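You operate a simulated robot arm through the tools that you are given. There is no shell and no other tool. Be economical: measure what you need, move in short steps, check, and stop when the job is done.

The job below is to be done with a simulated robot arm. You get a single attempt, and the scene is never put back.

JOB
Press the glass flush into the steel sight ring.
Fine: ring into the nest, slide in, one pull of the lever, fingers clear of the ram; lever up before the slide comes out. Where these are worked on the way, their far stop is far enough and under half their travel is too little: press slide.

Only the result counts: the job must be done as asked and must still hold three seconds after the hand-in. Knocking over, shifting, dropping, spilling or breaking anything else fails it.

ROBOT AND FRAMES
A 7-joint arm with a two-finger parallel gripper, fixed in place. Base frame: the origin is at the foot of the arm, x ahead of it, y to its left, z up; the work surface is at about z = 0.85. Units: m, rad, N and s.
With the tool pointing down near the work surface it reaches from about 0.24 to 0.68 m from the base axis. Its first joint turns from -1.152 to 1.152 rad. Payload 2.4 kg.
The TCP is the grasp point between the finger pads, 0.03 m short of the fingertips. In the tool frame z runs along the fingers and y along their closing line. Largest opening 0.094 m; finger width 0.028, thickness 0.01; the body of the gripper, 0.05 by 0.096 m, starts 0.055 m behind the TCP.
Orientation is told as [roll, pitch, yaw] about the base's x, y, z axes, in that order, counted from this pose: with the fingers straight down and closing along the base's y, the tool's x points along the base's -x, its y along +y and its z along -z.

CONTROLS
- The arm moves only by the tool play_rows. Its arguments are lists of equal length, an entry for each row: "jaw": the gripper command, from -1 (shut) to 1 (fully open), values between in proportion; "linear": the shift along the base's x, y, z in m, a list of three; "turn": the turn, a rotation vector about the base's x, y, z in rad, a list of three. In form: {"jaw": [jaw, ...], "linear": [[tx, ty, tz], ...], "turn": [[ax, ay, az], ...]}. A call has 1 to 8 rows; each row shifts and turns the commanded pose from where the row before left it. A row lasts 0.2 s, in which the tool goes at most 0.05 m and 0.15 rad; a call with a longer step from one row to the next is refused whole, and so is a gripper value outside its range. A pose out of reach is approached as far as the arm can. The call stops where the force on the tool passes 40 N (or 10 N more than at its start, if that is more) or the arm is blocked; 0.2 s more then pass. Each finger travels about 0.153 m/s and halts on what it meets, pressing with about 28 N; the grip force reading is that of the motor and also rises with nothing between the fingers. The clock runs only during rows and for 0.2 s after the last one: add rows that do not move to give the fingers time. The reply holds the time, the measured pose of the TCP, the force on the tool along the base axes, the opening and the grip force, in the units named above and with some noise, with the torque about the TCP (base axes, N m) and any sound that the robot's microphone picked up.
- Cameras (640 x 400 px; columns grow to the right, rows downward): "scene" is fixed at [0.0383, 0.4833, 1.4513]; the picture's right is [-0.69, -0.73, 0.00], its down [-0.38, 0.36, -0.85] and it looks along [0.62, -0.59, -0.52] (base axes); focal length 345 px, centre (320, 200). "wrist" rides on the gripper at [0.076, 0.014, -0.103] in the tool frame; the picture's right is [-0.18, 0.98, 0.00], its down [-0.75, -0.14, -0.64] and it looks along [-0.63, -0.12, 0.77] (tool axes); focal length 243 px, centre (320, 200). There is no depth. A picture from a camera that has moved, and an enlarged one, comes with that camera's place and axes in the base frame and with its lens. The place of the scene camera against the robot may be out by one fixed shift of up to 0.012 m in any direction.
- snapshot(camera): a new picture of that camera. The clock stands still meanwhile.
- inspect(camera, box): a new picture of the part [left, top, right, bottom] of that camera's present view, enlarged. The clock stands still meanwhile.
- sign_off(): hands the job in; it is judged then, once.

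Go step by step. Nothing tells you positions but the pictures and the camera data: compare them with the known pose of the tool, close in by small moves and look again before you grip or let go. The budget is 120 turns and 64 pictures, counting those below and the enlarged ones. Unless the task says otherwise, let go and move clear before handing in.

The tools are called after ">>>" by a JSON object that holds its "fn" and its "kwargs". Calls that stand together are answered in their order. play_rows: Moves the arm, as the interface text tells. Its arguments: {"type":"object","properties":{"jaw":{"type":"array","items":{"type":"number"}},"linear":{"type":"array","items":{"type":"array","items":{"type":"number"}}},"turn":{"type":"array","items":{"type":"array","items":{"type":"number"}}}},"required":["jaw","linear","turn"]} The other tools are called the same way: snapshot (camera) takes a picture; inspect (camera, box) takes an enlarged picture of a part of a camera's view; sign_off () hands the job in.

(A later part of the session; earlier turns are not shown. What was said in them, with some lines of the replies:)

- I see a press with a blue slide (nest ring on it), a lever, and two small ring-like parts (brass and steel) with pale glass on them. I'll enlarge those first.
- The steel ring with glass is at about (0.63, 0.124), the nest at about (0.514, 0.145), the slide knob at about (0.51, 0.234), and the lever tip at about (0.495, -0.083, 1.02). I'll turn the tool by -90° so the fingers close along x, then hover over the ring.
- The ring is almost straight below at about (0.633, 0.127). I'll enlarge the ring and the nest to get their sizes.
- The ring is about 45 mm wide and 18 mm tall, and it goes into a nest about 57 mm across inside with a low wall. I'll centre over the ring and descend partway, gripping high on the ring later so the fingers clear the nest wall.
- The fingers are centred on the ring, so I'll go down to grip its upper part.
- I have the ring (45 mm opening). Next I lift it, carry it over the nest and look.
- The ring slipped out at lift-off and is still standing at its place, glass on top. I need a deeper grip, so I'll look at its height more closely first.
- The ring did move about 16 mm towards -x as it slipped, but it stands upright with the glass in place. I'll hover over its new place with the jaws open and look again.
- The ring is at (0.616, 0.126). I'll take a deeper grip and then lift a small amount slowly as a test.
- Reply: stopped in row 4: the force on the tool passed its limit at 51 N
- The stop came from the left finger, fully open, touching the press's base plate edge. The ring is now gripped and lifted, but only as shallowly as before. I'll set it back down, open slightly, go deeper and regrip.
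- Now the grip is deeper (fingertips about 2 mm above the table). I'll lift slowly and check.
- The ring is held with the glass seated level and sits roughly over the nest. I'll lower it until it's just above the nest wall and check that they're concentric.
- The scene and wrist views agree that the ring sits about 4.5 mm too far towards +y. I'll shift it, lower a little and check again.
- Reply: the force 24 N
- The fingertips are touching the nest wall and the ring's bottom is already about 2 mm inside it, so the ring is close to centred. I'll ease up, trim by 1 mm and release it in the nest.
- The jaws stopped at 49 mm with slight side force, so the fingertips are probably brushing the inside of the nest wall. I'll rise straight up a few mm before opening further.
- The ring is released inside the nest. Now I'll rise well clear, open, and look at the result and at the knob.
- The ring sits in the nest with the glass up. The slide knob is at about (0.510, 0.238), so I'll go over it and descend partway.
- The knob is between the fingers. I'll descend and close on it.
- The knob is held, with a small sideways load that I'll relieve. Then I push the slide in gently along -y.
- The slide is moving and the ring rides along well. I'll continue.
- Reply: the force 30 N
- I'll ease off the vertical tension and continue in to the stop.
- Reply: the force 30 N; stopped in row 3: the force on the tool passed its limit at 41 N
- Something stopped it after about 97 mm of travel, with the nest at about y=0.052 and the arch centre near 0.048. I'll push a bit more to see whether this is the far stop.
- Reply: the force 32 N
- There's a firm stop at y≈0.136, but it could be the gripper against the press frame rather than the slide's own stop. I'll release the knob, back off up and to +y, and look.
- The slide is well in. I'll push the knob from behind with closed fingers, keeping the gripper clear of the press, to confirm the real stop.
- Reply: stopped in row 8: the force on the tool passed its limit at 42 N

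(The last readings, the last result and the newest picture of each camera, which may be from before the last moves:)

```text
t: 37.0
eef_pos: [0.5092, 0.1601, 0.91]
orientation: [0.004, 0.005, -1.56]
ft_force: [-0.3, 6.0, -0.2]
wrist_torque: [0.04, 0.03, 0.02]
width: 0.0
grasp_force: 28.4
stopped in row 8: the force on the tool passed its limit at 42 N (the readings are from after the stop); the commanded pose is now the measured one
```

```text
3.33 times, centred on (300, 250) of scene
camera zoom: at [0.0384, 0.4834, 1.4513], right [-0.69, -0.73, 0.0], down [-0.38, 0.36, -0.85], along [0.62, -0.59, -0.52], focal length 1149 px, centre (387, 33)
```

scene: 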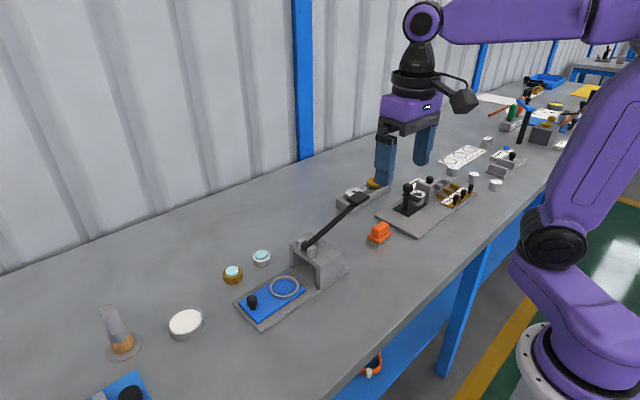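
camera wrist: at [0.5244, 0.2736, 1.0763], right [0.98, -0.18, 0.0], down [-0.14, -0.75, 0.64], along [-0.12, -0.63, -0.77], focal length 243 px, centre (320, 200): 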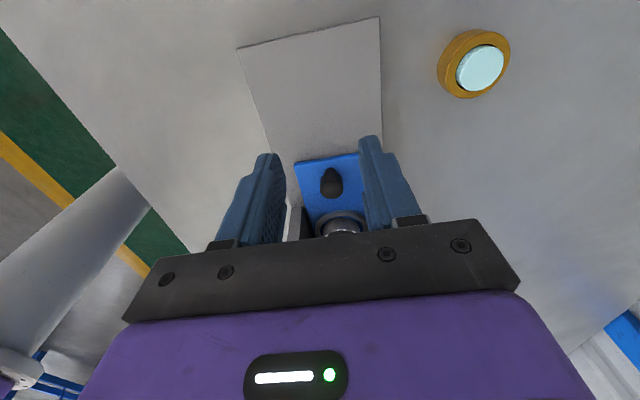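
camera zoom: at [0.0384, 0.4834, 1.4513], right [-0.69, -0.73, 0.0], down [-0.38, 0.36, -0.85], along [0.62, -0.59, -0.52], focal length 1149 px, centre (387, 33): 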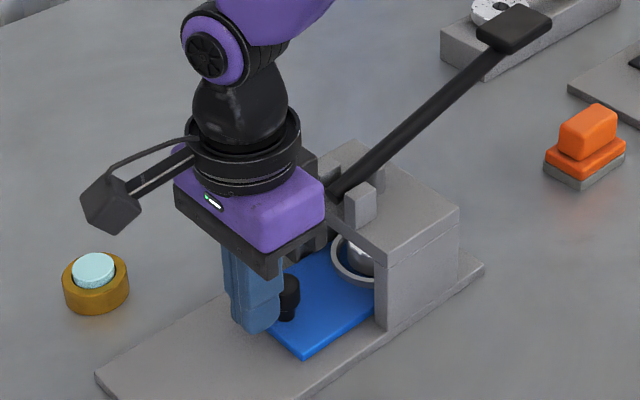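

The slide did not move any further, so it's at its far stop with the ring under the ram. Now I'll back off and go up over the lever to measure its handle.

>>> {"fn": "play_rows", "kwargs": {"jaw": [-1, -1, -1, -1, -1, -1, -1, -1], "linear": [[0, 0.015, 0], [0, 0.01, 0.02], [0, 0, 0.045], [0, 0, 0.045], [0, 0, 0.045], [0, 0, 0.045], [0, -0.03, 0.01], [0, -0.04, 0]], "turn": [[0, 0, 0], [0, 0, 0], [0, 0, 0], [0, 0, 0], [0, 0, 0], [0, 0, 0], [0, 0, 0], [0, 0, 0]]}}

>>> {"fn": "play_rows", "kwargs": {"jaw": [-1, -1, -1, -1], "linear": [[0, -0.045, 0], [0, -0.045, 0], [0, -0.04, 0], [0, 0, 0]], "turn": [[0, 0, 0], [0, 0, 0], [0, 0, 0], [0, 0, 0]]}}

>>> {"fn": "snapshot", "kwargs": {"camera": "wrist"}}

>>> {"fn": "snapshot", "kwargs": {"camera": "scene"}}

```text
t: 38.8
eef_pos: [0.5088, 0.1138, 1.118]
orientation: [0.006, 0.005, -1.562]
ft_force: [-0.8, -0.2, -0.2]
wrist_torque: [0.03, -0.03, -0.01]
width: 0.0
grasp_force: 28.0
```

```text
t: 39.8
eef_pos: [0.5085, -0.0176, 1.1196]
orientation: [0.005, 0.006, -1.56]
ft_force: [-0.3, 0.0, -0.5]
wrist_torque: [-0.04, 0.0, -0.03]
width: 0.0
grasp_force: 27.9
```

```text
24 pictures are left
camera wrist: at [0.5209, 0.0583, 1.2225], right [0.98, -0.17, 0.0], down [-0.14, -0.76, 0.64], along [-0.11, -0.63, -0.77], focal length 243 px, centre (320, 200)
```

wrist: 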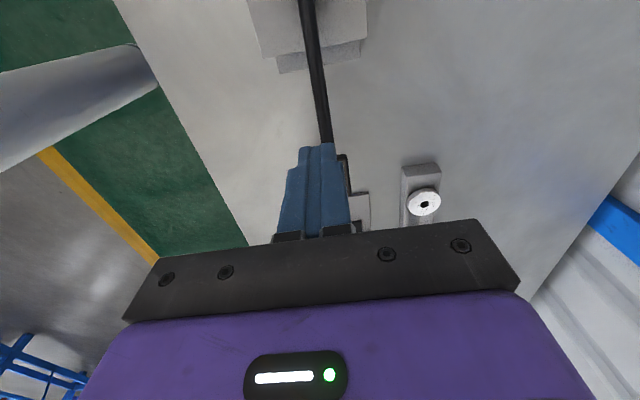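

```text
23 pictures are left
```

scene: 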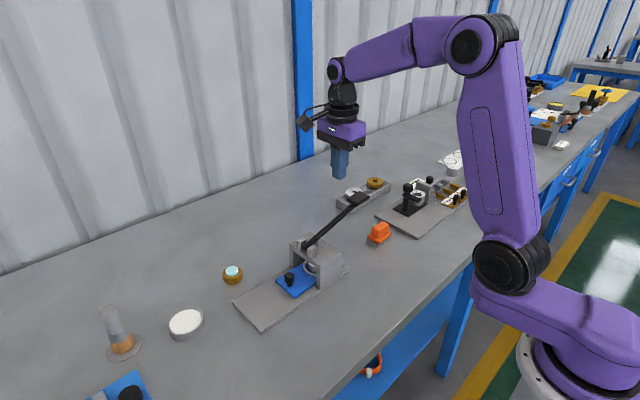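

The lever runs along x≈0.51 towards -y, and its handle is around y≈-0.09, z≈1.01. I'll move above the handle, go lower and check.

>>> {"fn": "play_rows", "kwargs": {"jaw": [-1, -1, -1, -1], "linear": [[0.001, -0.035, -0.01], [0, -0.035, -0.02], [0, 0, -0.02], [0, 0, 0]], "turn": [[0, 0, 0], [0, 0, 0], [0, 0, 0], [0, 0, 0]]}}

>>> {"fn": "inspect", "kwargs": {"camera": "scene", "box": [280, 100, 420, 260]}}

>>> {"fn": "snapshot", "kwargs": {"camera": "wrist"}}

```text
t: 40.8
eef_pos: [0.5094, -0.0867, 1.0694]
orientation: [0.005, 0.005, -1.562]
ft_force: [-0.4, -0.2, -0.1]
wrist_torque: [0.01, -0.02, 0.01]
width: 0.0
grasp_force: 28.0
```

```text
2.50 times, centred on (350, 180) of scene
camera zoom: at [0.0383, 0.4833, 1.4513], right [-0.69, -0.73, 0.0], down [-0.38, 0.36, -0.85], along [0.62, -0.59, -0.52], focal length 862 px, centre (245, 250)
```

zoom: 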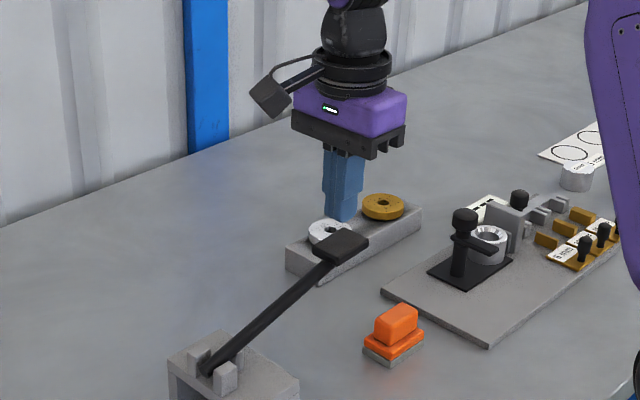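

```text
21 pictures are left
camera wrist: at [0.5219, -0.0114, 1.1719], right [0.98, -0.17, 0.0], down [-0.14, -0.76, 0.64], along [-0.11, -0.63, -0.77], focal length 243 px, centre (320, 200)
```

wrist: 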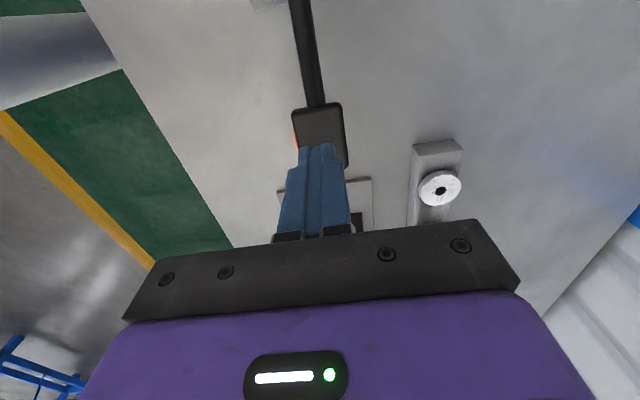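

The handle's centre is at about (0.510, -0.083), right below the closed fingertips. I'll pull it down with a straight push, in small steps.

>>> {"fn": "play_rows", "kwargs": {"jaw": [-1, -1, -1, -1, -1, -1, -1, -1], "linear": [[0, 0, -0.006], [0, 0, -0.008], [0, 0, -0.008], [0, 0, -0.008], [0, 0, -0.008], [0, 0, -0.008], [0, 0, -0.008], [0, 0, -0.008]], "turn": [[0, 0, 0], [0, 0, 0], [0, 0, 0], [0, 0, 0], [0, 0, 0], [0, 0, 0], [0, 0, 0], [0, 0, 0]]}}

>>> {"fn": "inspect", "kwargs": {"camera": "scene", "box": [280, 140, 420, 300]}}

```text
t: 42.6
eef_pos: [0.511, -0.0868, 1.0068]
orientation: [0.006, 0.006, -1.562]
ft_force: [0.3, -1.1, 0.6]
wrist_torque: [0.0, 0.01, 0.02]
width: 0.0
grasp_force: 27.7
```

```text
2.50 times, centred on (350, 220) of scene
camera zoom: at [0.0383, 0.4833, 1.4514], right [-0.69, -0.73, 0.0], down [-0.38, 0.36, -0.85], along [0.62, -0.59, -0.52], focal length 862 px, centre (245, 150)
```

zoom: 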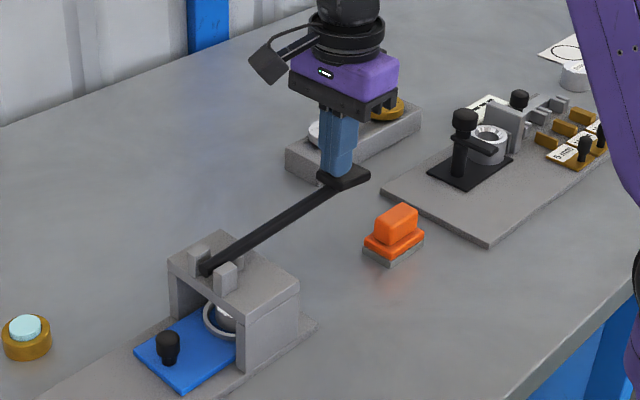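

The lever is coming down freely, so I'll keep going.

>>> {"fn": "play_rows", "kwargs": {"jaw": [-1, -1, -1, -1, -1, -1, -1, -1], "linear": [[0, 0, -0.007], [0, 0, -0.007], [0, 0, -0.007], [0, 0, -0.007], [0, 0, -0.007], [0, 0, -0.007], [0, 0, -0.006], [0, 0, 0]], "turn": [[0, 0, 0], [0, 0, 0], [0, 0, 0], [0, 0, 0], [0, 0, 0], [0, 0, 0], [0, 0, 0], [0, 0, 0]]}}

>>> {"fn": "inspect", "kwargs": {"camera": "scene", "box": [280, 140, 420, 300]}}

```text
t: 44.0
eef_pos: [0.5097, -0.0862, 0.9703]
orientation: [0.007, 0.004, -1.562]
ft_force: [-12.7, 2.8, 29.8]
wrist_torque: [0.33, 0.46, 0.11]
width: 0.0003
grasp_force: 27.9
stopped in row 6: the force on the tool passed its limit at 47 N (the readings are from after the stop); the commanded pose is now the measured one
```

```text
2.50 times, centred on (350, 220) of scene
camera zoom: at [0.0374, 0.4835, 1.4513], right [-0.69, -0.73, 0.0], down [-0.38, 0.36, -0.85], along [0.62, -0.59, -0.52], focal length 862 px, centre (245, 150)
```

zoom: 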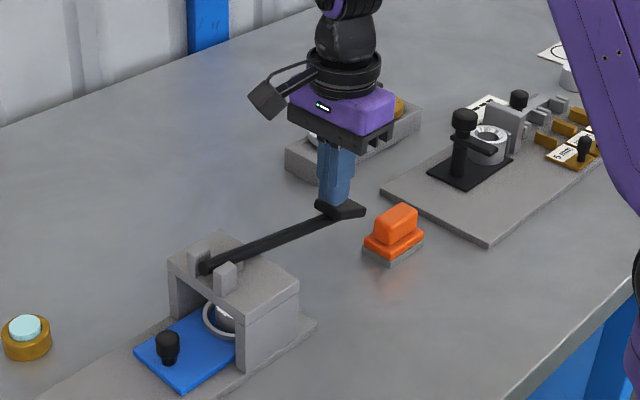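

At lever level there is resistance, either the pressing itself or the end stop. I'll keep pushing in small increments.

>>> {"fn": "play_rows", "kwargs": {"jaw": [-1, -1, -1, -1, -1], "linear": [[0, 0, -0.002], [0, 0, -0.002], [0, 0, -0.002], [0, 0, -0.002], [0, 0, 0]], "turn": [[0, 0, 0], [0, 0, 0], [0, 0, 0], [0, 0, 0], [0, 0, 0]]}}

```text
t: 44.4
eef_pos: [0.5098, -0.0863, 0.97]
orientation: [0.008, 0.005, -1.56]
ft_force: [-13.6, 2.5, 29.6]
wrist_torque: [0.37, 0.48, 0.13]
width: 0.0
grasp_force: 27.9
stopped in row 2: the force on the tool passed its limit at 45 N (the readings are from after the stop); the commanded pose is now the measured one
```

>>> {"fn": "inspect", "kwargs": {"camera": "scene", "box": [265, 225, 345, 305]}}

```text
5.00 times, centred on (305, 265) of scene
camera zoom: at [0.0375, 0.4835, 1.4513], right [-0.69, -0.73, 0.0], down [-0.38, 0.36, -0.85], along [0.62, -0.59, -0.52], focal length 1723 px, centre (395, -125)
```

zoom: 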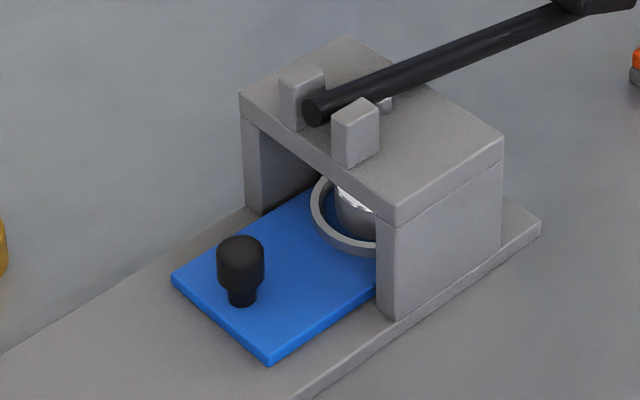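

No movement at about 45 N. I'll add load gradually within the same pull, to tell a hard stop from pressing resistance.

>>> {"fn": "play_rows", "kwargs": {"jaw": [-1, -1], "linear": [[0, 0, -0.001], [0, 0, 0]], "turn": [[0, 0, 0], [0, 0, 0]]}}

>>> {"fn": "play_rows", "kwargs": {"jaw": [-1, -1], "linear": [[0, 0, -0.001], [0, 0, 0]], "turn": [[0, 0, 0], [0, 0, 0]]}}

>>> {"fn": "play_rows", "kwargs": {"jaw": [-1, -1], "linear": [[0, 0, -0.001], [0, 0, 0]], "turn": [[0, 0, 0], [0, 0, 0]]}}

```text
t: 44.9
eef_pos: [0.5099, -0.0868, 0.9714]
orientation: [0.006, 0.007, -1.558]
ft_force: [-12.4, 2.1, 27.8]
wrist_torque: [0.34, 0.43, 0.13]
width: 0.0
grasp_force: 27.8
stopped in row 2: the force on the tool passed its limit at 42 N (the readings are from after the stop); the commanded pose is now the measured one
```

```text
t: 45.5
eef_pos: [0.5102, -0.0861, 0.9715]
orientation: [0.006, 0.004, -1.558]
ft_force: [-11.4, 2.2, 26.6]
wrist_torque: [0.31, 0.43, 0.13]
width: 0.0
grasp_force: 28.3
stopped in row 2: the force on the tool passed its limit at 41 N (the readings are from after the stop); the commanded pose is now the measured one
```

```text
t: 46.1
eef_pos: [0.5108, -0.0869, 0.971]
orientation: [0.007, 0.003, -1.56]
ft_force: [-11.7, 3.1, 26.9]
wrist_torque: [0.34, 0.43, 0.08]
width: 0.0
grasp_force: 27.8
stopped in row 2: the force on the tool passed its limit at 40 N (the readings are from after the stop); the commanded pose is now the measured one
```

It feels like a hard stop at the bottom of the stroke. I'll raise the tool and see whether the lever follows.

>>> {"fn": "play_rows", "kwargs": {"jaw": [-1, -1, -1, -1, -1, -1], "linear": [[0, 0, 0.005], [0, 0, 0.015], [0, 0, 0.03], [0, 0, 0.04], [0, 0.0, 0.02], [0, 0, 0]], "turn": [[0, 0, 0], [0, 0, 0], [0, 0, 0], [0, 0, 0], [0, 0, 0], [0, 0, 0]]}}

>>> {"fn": "inspect", "kwargs": {"camera": "scene", "box": [260, 140, 420, 310]}}

>>> {"fn": "snapshot", "kwargs": {"camera": "wrist"}}

```text
t: 47.5
eef_pos: [0.5117, -0.087, 1.0804]
orientation: [0.006, 0.006, -1.56]
ft_force: [0.3, 0.1, 0.4]
wrist_torque: [0.03, 0.01, 0.01]
width: 0.0
grasp_force: 28.0
```

```text
2.35 times, centred on (340, 225) of scene
camera zoom: at [0.0383, 0.4833, 1.4513], right [-0.69, -0.73, 0.0], down [-0.38, 0.36, -0.85], along [0.62, -0.59, -0.52], focal length 811 px, centre (273, 141)
```

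zoom: 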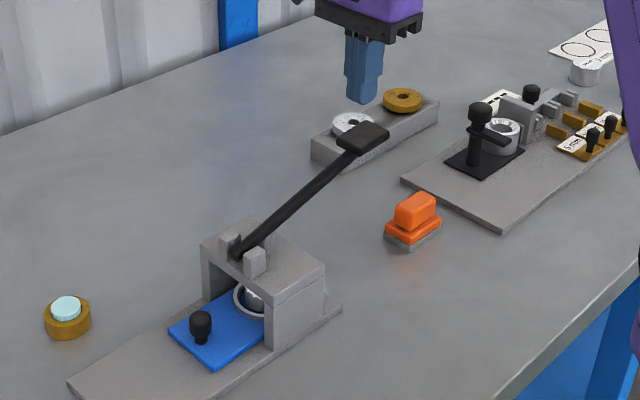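

```text
16 pictures are left
camera wrist: at [0.5239, -0.0108, 1.1834], right [0.98, -0.17, 0.01], down [-0.14, -0.76, 0.64], along [-0.11, -0.63, -0.77], focal length 243 px, centre (320, 200)
```

wrist: 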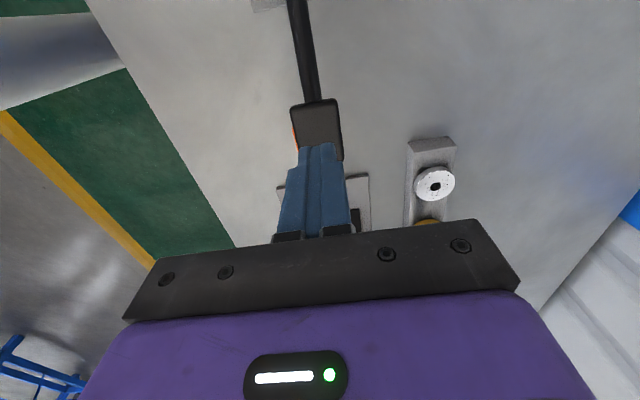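

The lever springs back up by itself. Next I go back to the knob (last gripped at y≈0.136) to pull the slide out and inspect the glass.

>>> {"fn": "play_rows", "kwargs": {"jaw": [-1, -1, -1, -1, -1, -1, 0, 0], "linear": [[0, 0, 0.04], [0, 0.045, 0], [0, 0.045, 0], [0, 0.045, 0], [0, 0.045, 0], [0, 0.047, 0], [0, 0, -0.03], [0, 0, 0]], "turn": [[0, 0, 0], [0, 0, 0], [0, 0, 0], [0, 0, 0], [0, 0, 0], [0, 0, 0], [0, 0, 0], [0, 0, 0]]}}

>>> {"fn": "play_rows", "kwargs": {"jaw": [0, 0, 0, 0], "linear": [[-0.0005, 0, -0.04], [0, 0, -0.04], [0, 0, -0.03], [0, 0, 0]], "turn": [[0, 0, 0], [0, 0, 0], [0, 0, 0], [0, 0, 0]]}}

>>> {"fn": "snapshot", "kwargs": {"camera": "wrist"}}

```text
t: 49.3
eef_pos: [0.5107, 0.1394, 1.0898]
orientation: [0.005, 0.006, -1.559]
ft_force: [1.1, -0.9, 1.4]
wrist_torque: [0.0, -0.06, 0.0]
width: 0.0467
grasp_force: 0.1
```

```text
t: 50.3
eef_pos: [0.5104, 0.1396, 0.9803]
orientation: [0.005, 0.004, -1.561]
ft_force: [0.0, 0.6, -0.6]
wrist_torque: [0.01, 0.02, 0.0]
width: 0.0473
grasp_force: 0.0
```

```text
15 pictures are left
camera wrist: at [0.5228, 0.2157, 1.083], right [0.98, -0.17, 0.01], down [-0.14, -0.76, 0.64], along [-0.11, -0.63, -0.77], focal length 243 px, centre (320, 200)
```

wrist: 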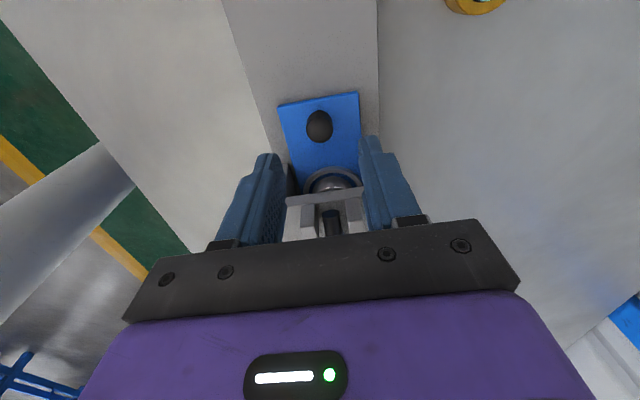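

The knob is centred between the fingers. I'll descend, grip it and pull gently outward.

>>> {"fn": "play_rows", "kwargs": {"jaw": [0, 0, 0, -0.5, -1, -1], "linear": [[0, -0.001, -0.04], [0, 0, -0.035], [0, 0, 0], [0, 0, 0], [0, 0, 0], [0, 0, 0]], "turn": [[0, 0, 0], [0, 0, 0], [0, 0, 0], [0, 0, 0], [0, 0, 0], [0, 0, 0]]}}

>>> {"fn": "play_rows", "kwargs": {"jaw": [-1, -1, -1, -1, -1, -1, -1], "linear": [[0, 0.003, 0], [0, 0.006, 0], [0, 0.008, 0], [0, 0.008, 0], [0, 0.008, 0], [0, 0.006, 0], [0, 0, 0]], "turn": [[0, 0, 0], [0, 0, 0], [0, 0, 0], [0, 0, 0], [0, 0, 0], [0, 0, 0], [0, 0, 0]]}}

>>> {"fn": "inspect", "kwargs": {"camera": "scene", "box": [230, 210, 350, 310]}}

```text
t: 51.7
eef_pos: [0.5103, 0.1391, 0.9047]
orientation: [0.004, 0.005, -1.561]
ft_force: [1.2, -1.1, -3.5]
wrist_torque: [0.15, 0.81, -0.02]
width: 0.0214
grasp_force: 44.9
```

```text
t: 53.3
eef_pos: [0.5117, 0.1787, 0.9054]
orientation: [0.008, 0.005, -1.56]
ft_force: [-7.4, 0.2, 10.4]
wrist_torque: [-0.32, 1.16, -0.26]
width: 0.0213
grasp_force: 45.0
```

```text
4.00 times, centred on (290, 260) of scene
camera zoom: at [0.038, 0.4833, 1.4514], right [-0.69, -0.73, 0.0], down [-0.38, 0.36, -0.85], along [0.62, -0.59, -0.52], focal length 1378 px, centre (440, -40)
```

zoom: 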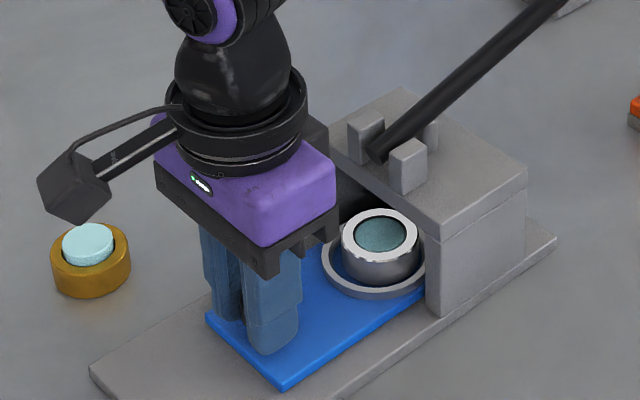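

The ring comes out with the glass now looking level with the rim. I'll pull the slide the rest of the way out.

>>> {"fn": "play_rows", "kwargs": {"jaw": [-1, -1, -1, -1, -1, -1, -1, -1], "linear": [[-0.001, 0.004, 0], [0, 0.008, 0], [0, 0.008, 0], [0, 0.008, 0], [0, 0.008, 0], [0, 0.008, 0], [0, 0.008, 0], [0, 0, 0]], "turn": [[0, 0, 0], [0, 0, 0], [0, 0, 0], [0, 0, 0], [0, 0, 0], [0, 0, 0], [0, 0, 0], [0, 0, 0]]}}

>>> {"fn": "play_rows", "kwargs": {"jaw": [-1, -1, -0.4, 0.2, 0.2, 0.2, 0.2], "linear": [[0, 0.004, 0], [0, 0, 0], [0, 0, 0], [0, 0, 0], [0, 0, 0.02], [0, 0, 0.04], [0, 0, 0]], "turn": [[0, 0, 0], [0, 0, 0], [0, 0, 0], [0, 0, 0], [0, 0, 0], [0, 0, 0], [0, 0, 0]]}}

>>> {"fn": "inspect", "kwargs": {"camera": "scene", "box": [220, 230, 320, 310]}}

>>> {"fn": "inspect", "kwargs": {"camera": "wrist", "box": [270, 120, 400, 230]}}

```text
t: 55.1
eef_pos: [0.5099, 0.2294, 0.9055]
orientation: [0.007, 0.008, -1.562]
ft_force: [4.1, 0.1, 15.1]
wrist_torque: [-0.11, 0.97, 0.13]
width: 0.0213
grasp_force: 44.6
```

```text
t: 56.7
eef_pos: [0.5101, 0.2346, 0.9654]
orientation: [0.008, 0.004, -1.56]
ft_force: [-0.2, -0.5, -0.3]
wrist_torque: [0.0, 0.01, 0.01]
width: 0.0562
grasp_force: 0.2
```

```text
5.00 times, centred on (270, 270) of scene
camera zoom: at [0.0383, 0.4833, 1.4513], right [-0.69, -0.73, 0.0], down [-0.38, 0.36, -0.85], along [0.62, -0.59, -0.52], focal length 1723 px, centre (570, -150)
```

zoom: 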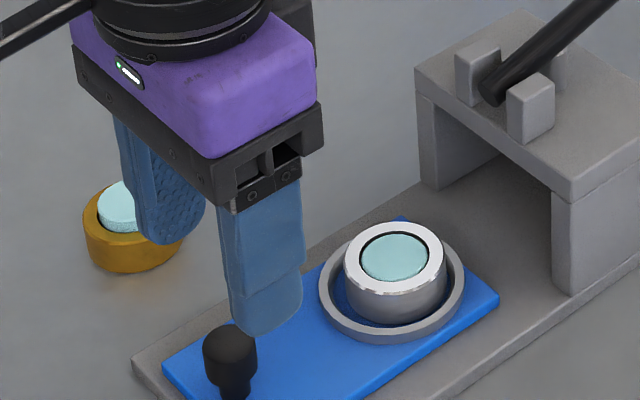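

```text
3.64 times, centred on (335, 175) of wrist
camera zoom: at [0.5212, 0.3106, 1.069], right [0.98, -0.17, 0.01], down [-0.14, -0.76, 0.64], along [-0.11, -0.63, -0.77], focal length 882 px, centre (266, 291)
```

zoom: 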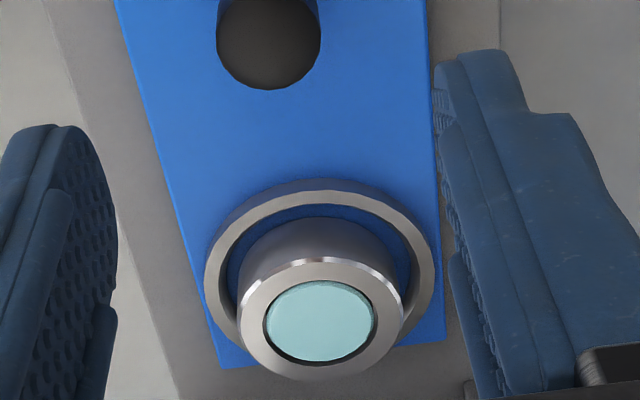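

The ring is out and the glass looks near flush. I'll check that closely from both cameras.

>>> {"fn": "inspect", "kwargs": {"camera": "scene", "box": [283, 268, 315, 296]}}

>>> {"fn": "inspect", "kwargs": {"camera": "wrist", "box": [310, 180, 360, 228]}}

```text
14.29 times, centred on (299, 282) of scene
camera zoom: at [0.0383, 0.4833, 1.4513], right [-0.69, -0.73, 0.0], down [-0.38, 0.36, -0.85], along [0.62, -0.59, -0.52], focal length 4923 px, centre (620, -971)
```

zoom: 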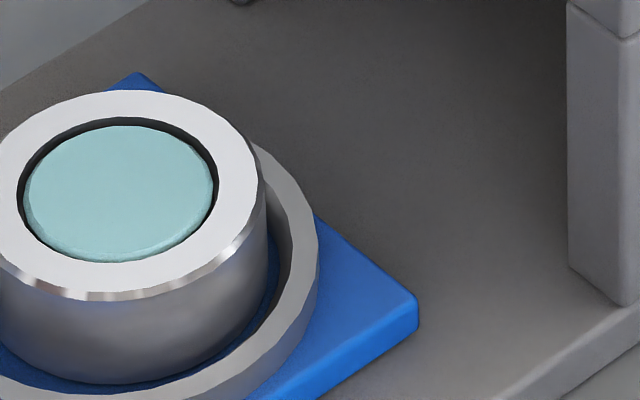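

```text
8.33 times, centred on (335, 204) of wrist
camera zoom: at [0.5212, 0.3106, 1.069], right [0.98, -0.17, 0.01], down [-0.14, -0.76, 0.64], along [-0.11, -0.63, -0.77], focal length 2022 px, centre (195, 167)
```

zoom: 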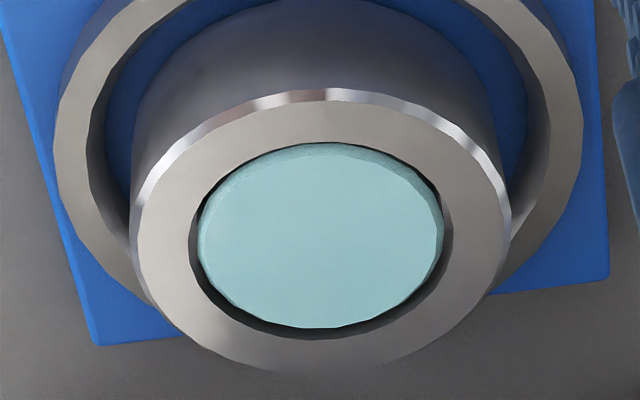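

The glass sits level within the rim: it no longer overhangs in either view. The lever is up and the slide is out. I'll move the arm clear and take a last look.

>>> {"fn": "play_rows", "kwargs": {"jaw": [0.2, 0.2, 0.2, 0.2, 0.2, 0.2], "linear": [[0, 0, 0.04], [0, 0, 0.045], [0, 0, 0.045], [-0.04, 0, 0.03], [-0.04, 0, 0], [0, 0, 0]], "turn": [[0, 0, 0], [0, 0, 0], [0, 0, 0], [0, 0, 0], [0, 0, 0], [0, 0, 0]]}}

>>> {"fn": "snapshot", "kwargs": {"camera": "scene"}}

>>> {"fn": "inspect", "kwargs": {"camera": "scene", "box": [280, 262, 320, 300]}}

```text
t: 58.1
eef_pos: [0.4295, 0.2324, 1.1252]
orientation: [0.008, 0.007, -1.563]
ft_force: [-0.8, 0.0, 0.2]
wrist_torque: [0.03, -0.01, -0.01]
width: 0.0564
grasp_force: 0.1
```

```text
9 pictures are left
```

scene: 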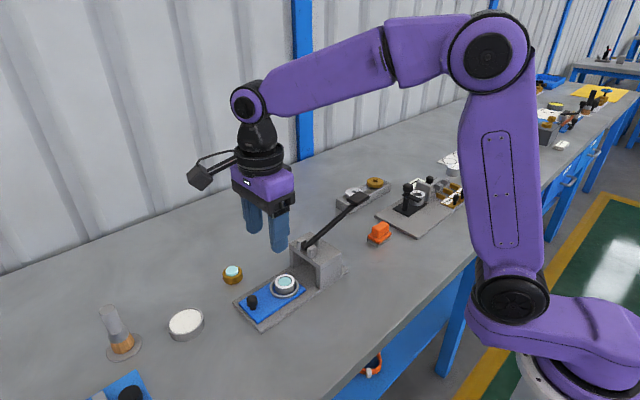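

```text
10.53 times, centred on (300, 281) of scene
camera zoom: at [0.0383, 0.4833, 1.4513], right [-0.69, -0.73, 0.0], down [-0.38, 0.36, -0.85], along [0.62, -0.59, -0.52], focal length 3628 px, centre (530, -653)
```

zoom: 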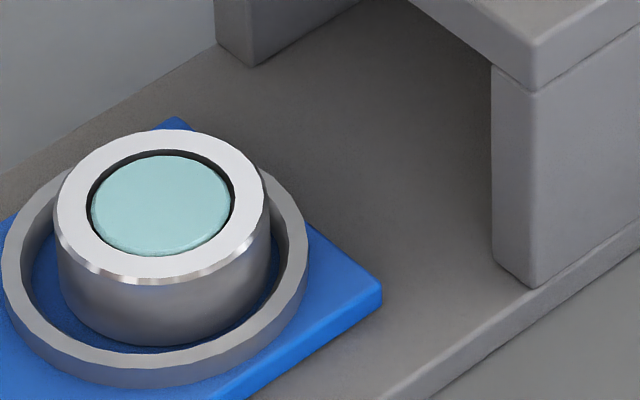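

The glass is level in the steel ring, the lever is up, the slide is out, and everything else stands where it was. I'm handing in.

>>> {"fn": "sign_off", "kwargs": {}}

```text
The job is handed in.
```

I pressed the glass into the steel sight ring with one pull of the lever and the slide at its far stop, and it looks flush to within about 1 mm. The lever sprang back up before I drew the slide out.

- **Before the press:** my first grip slipped and the ring moved about 16 mm on the bench. When I set it in the nest the glass already looked nearly level, so I can't say how much of the seating the press did.
- **During the job:** one finger bumped the press base plate at 51 N, but the plate did not move.
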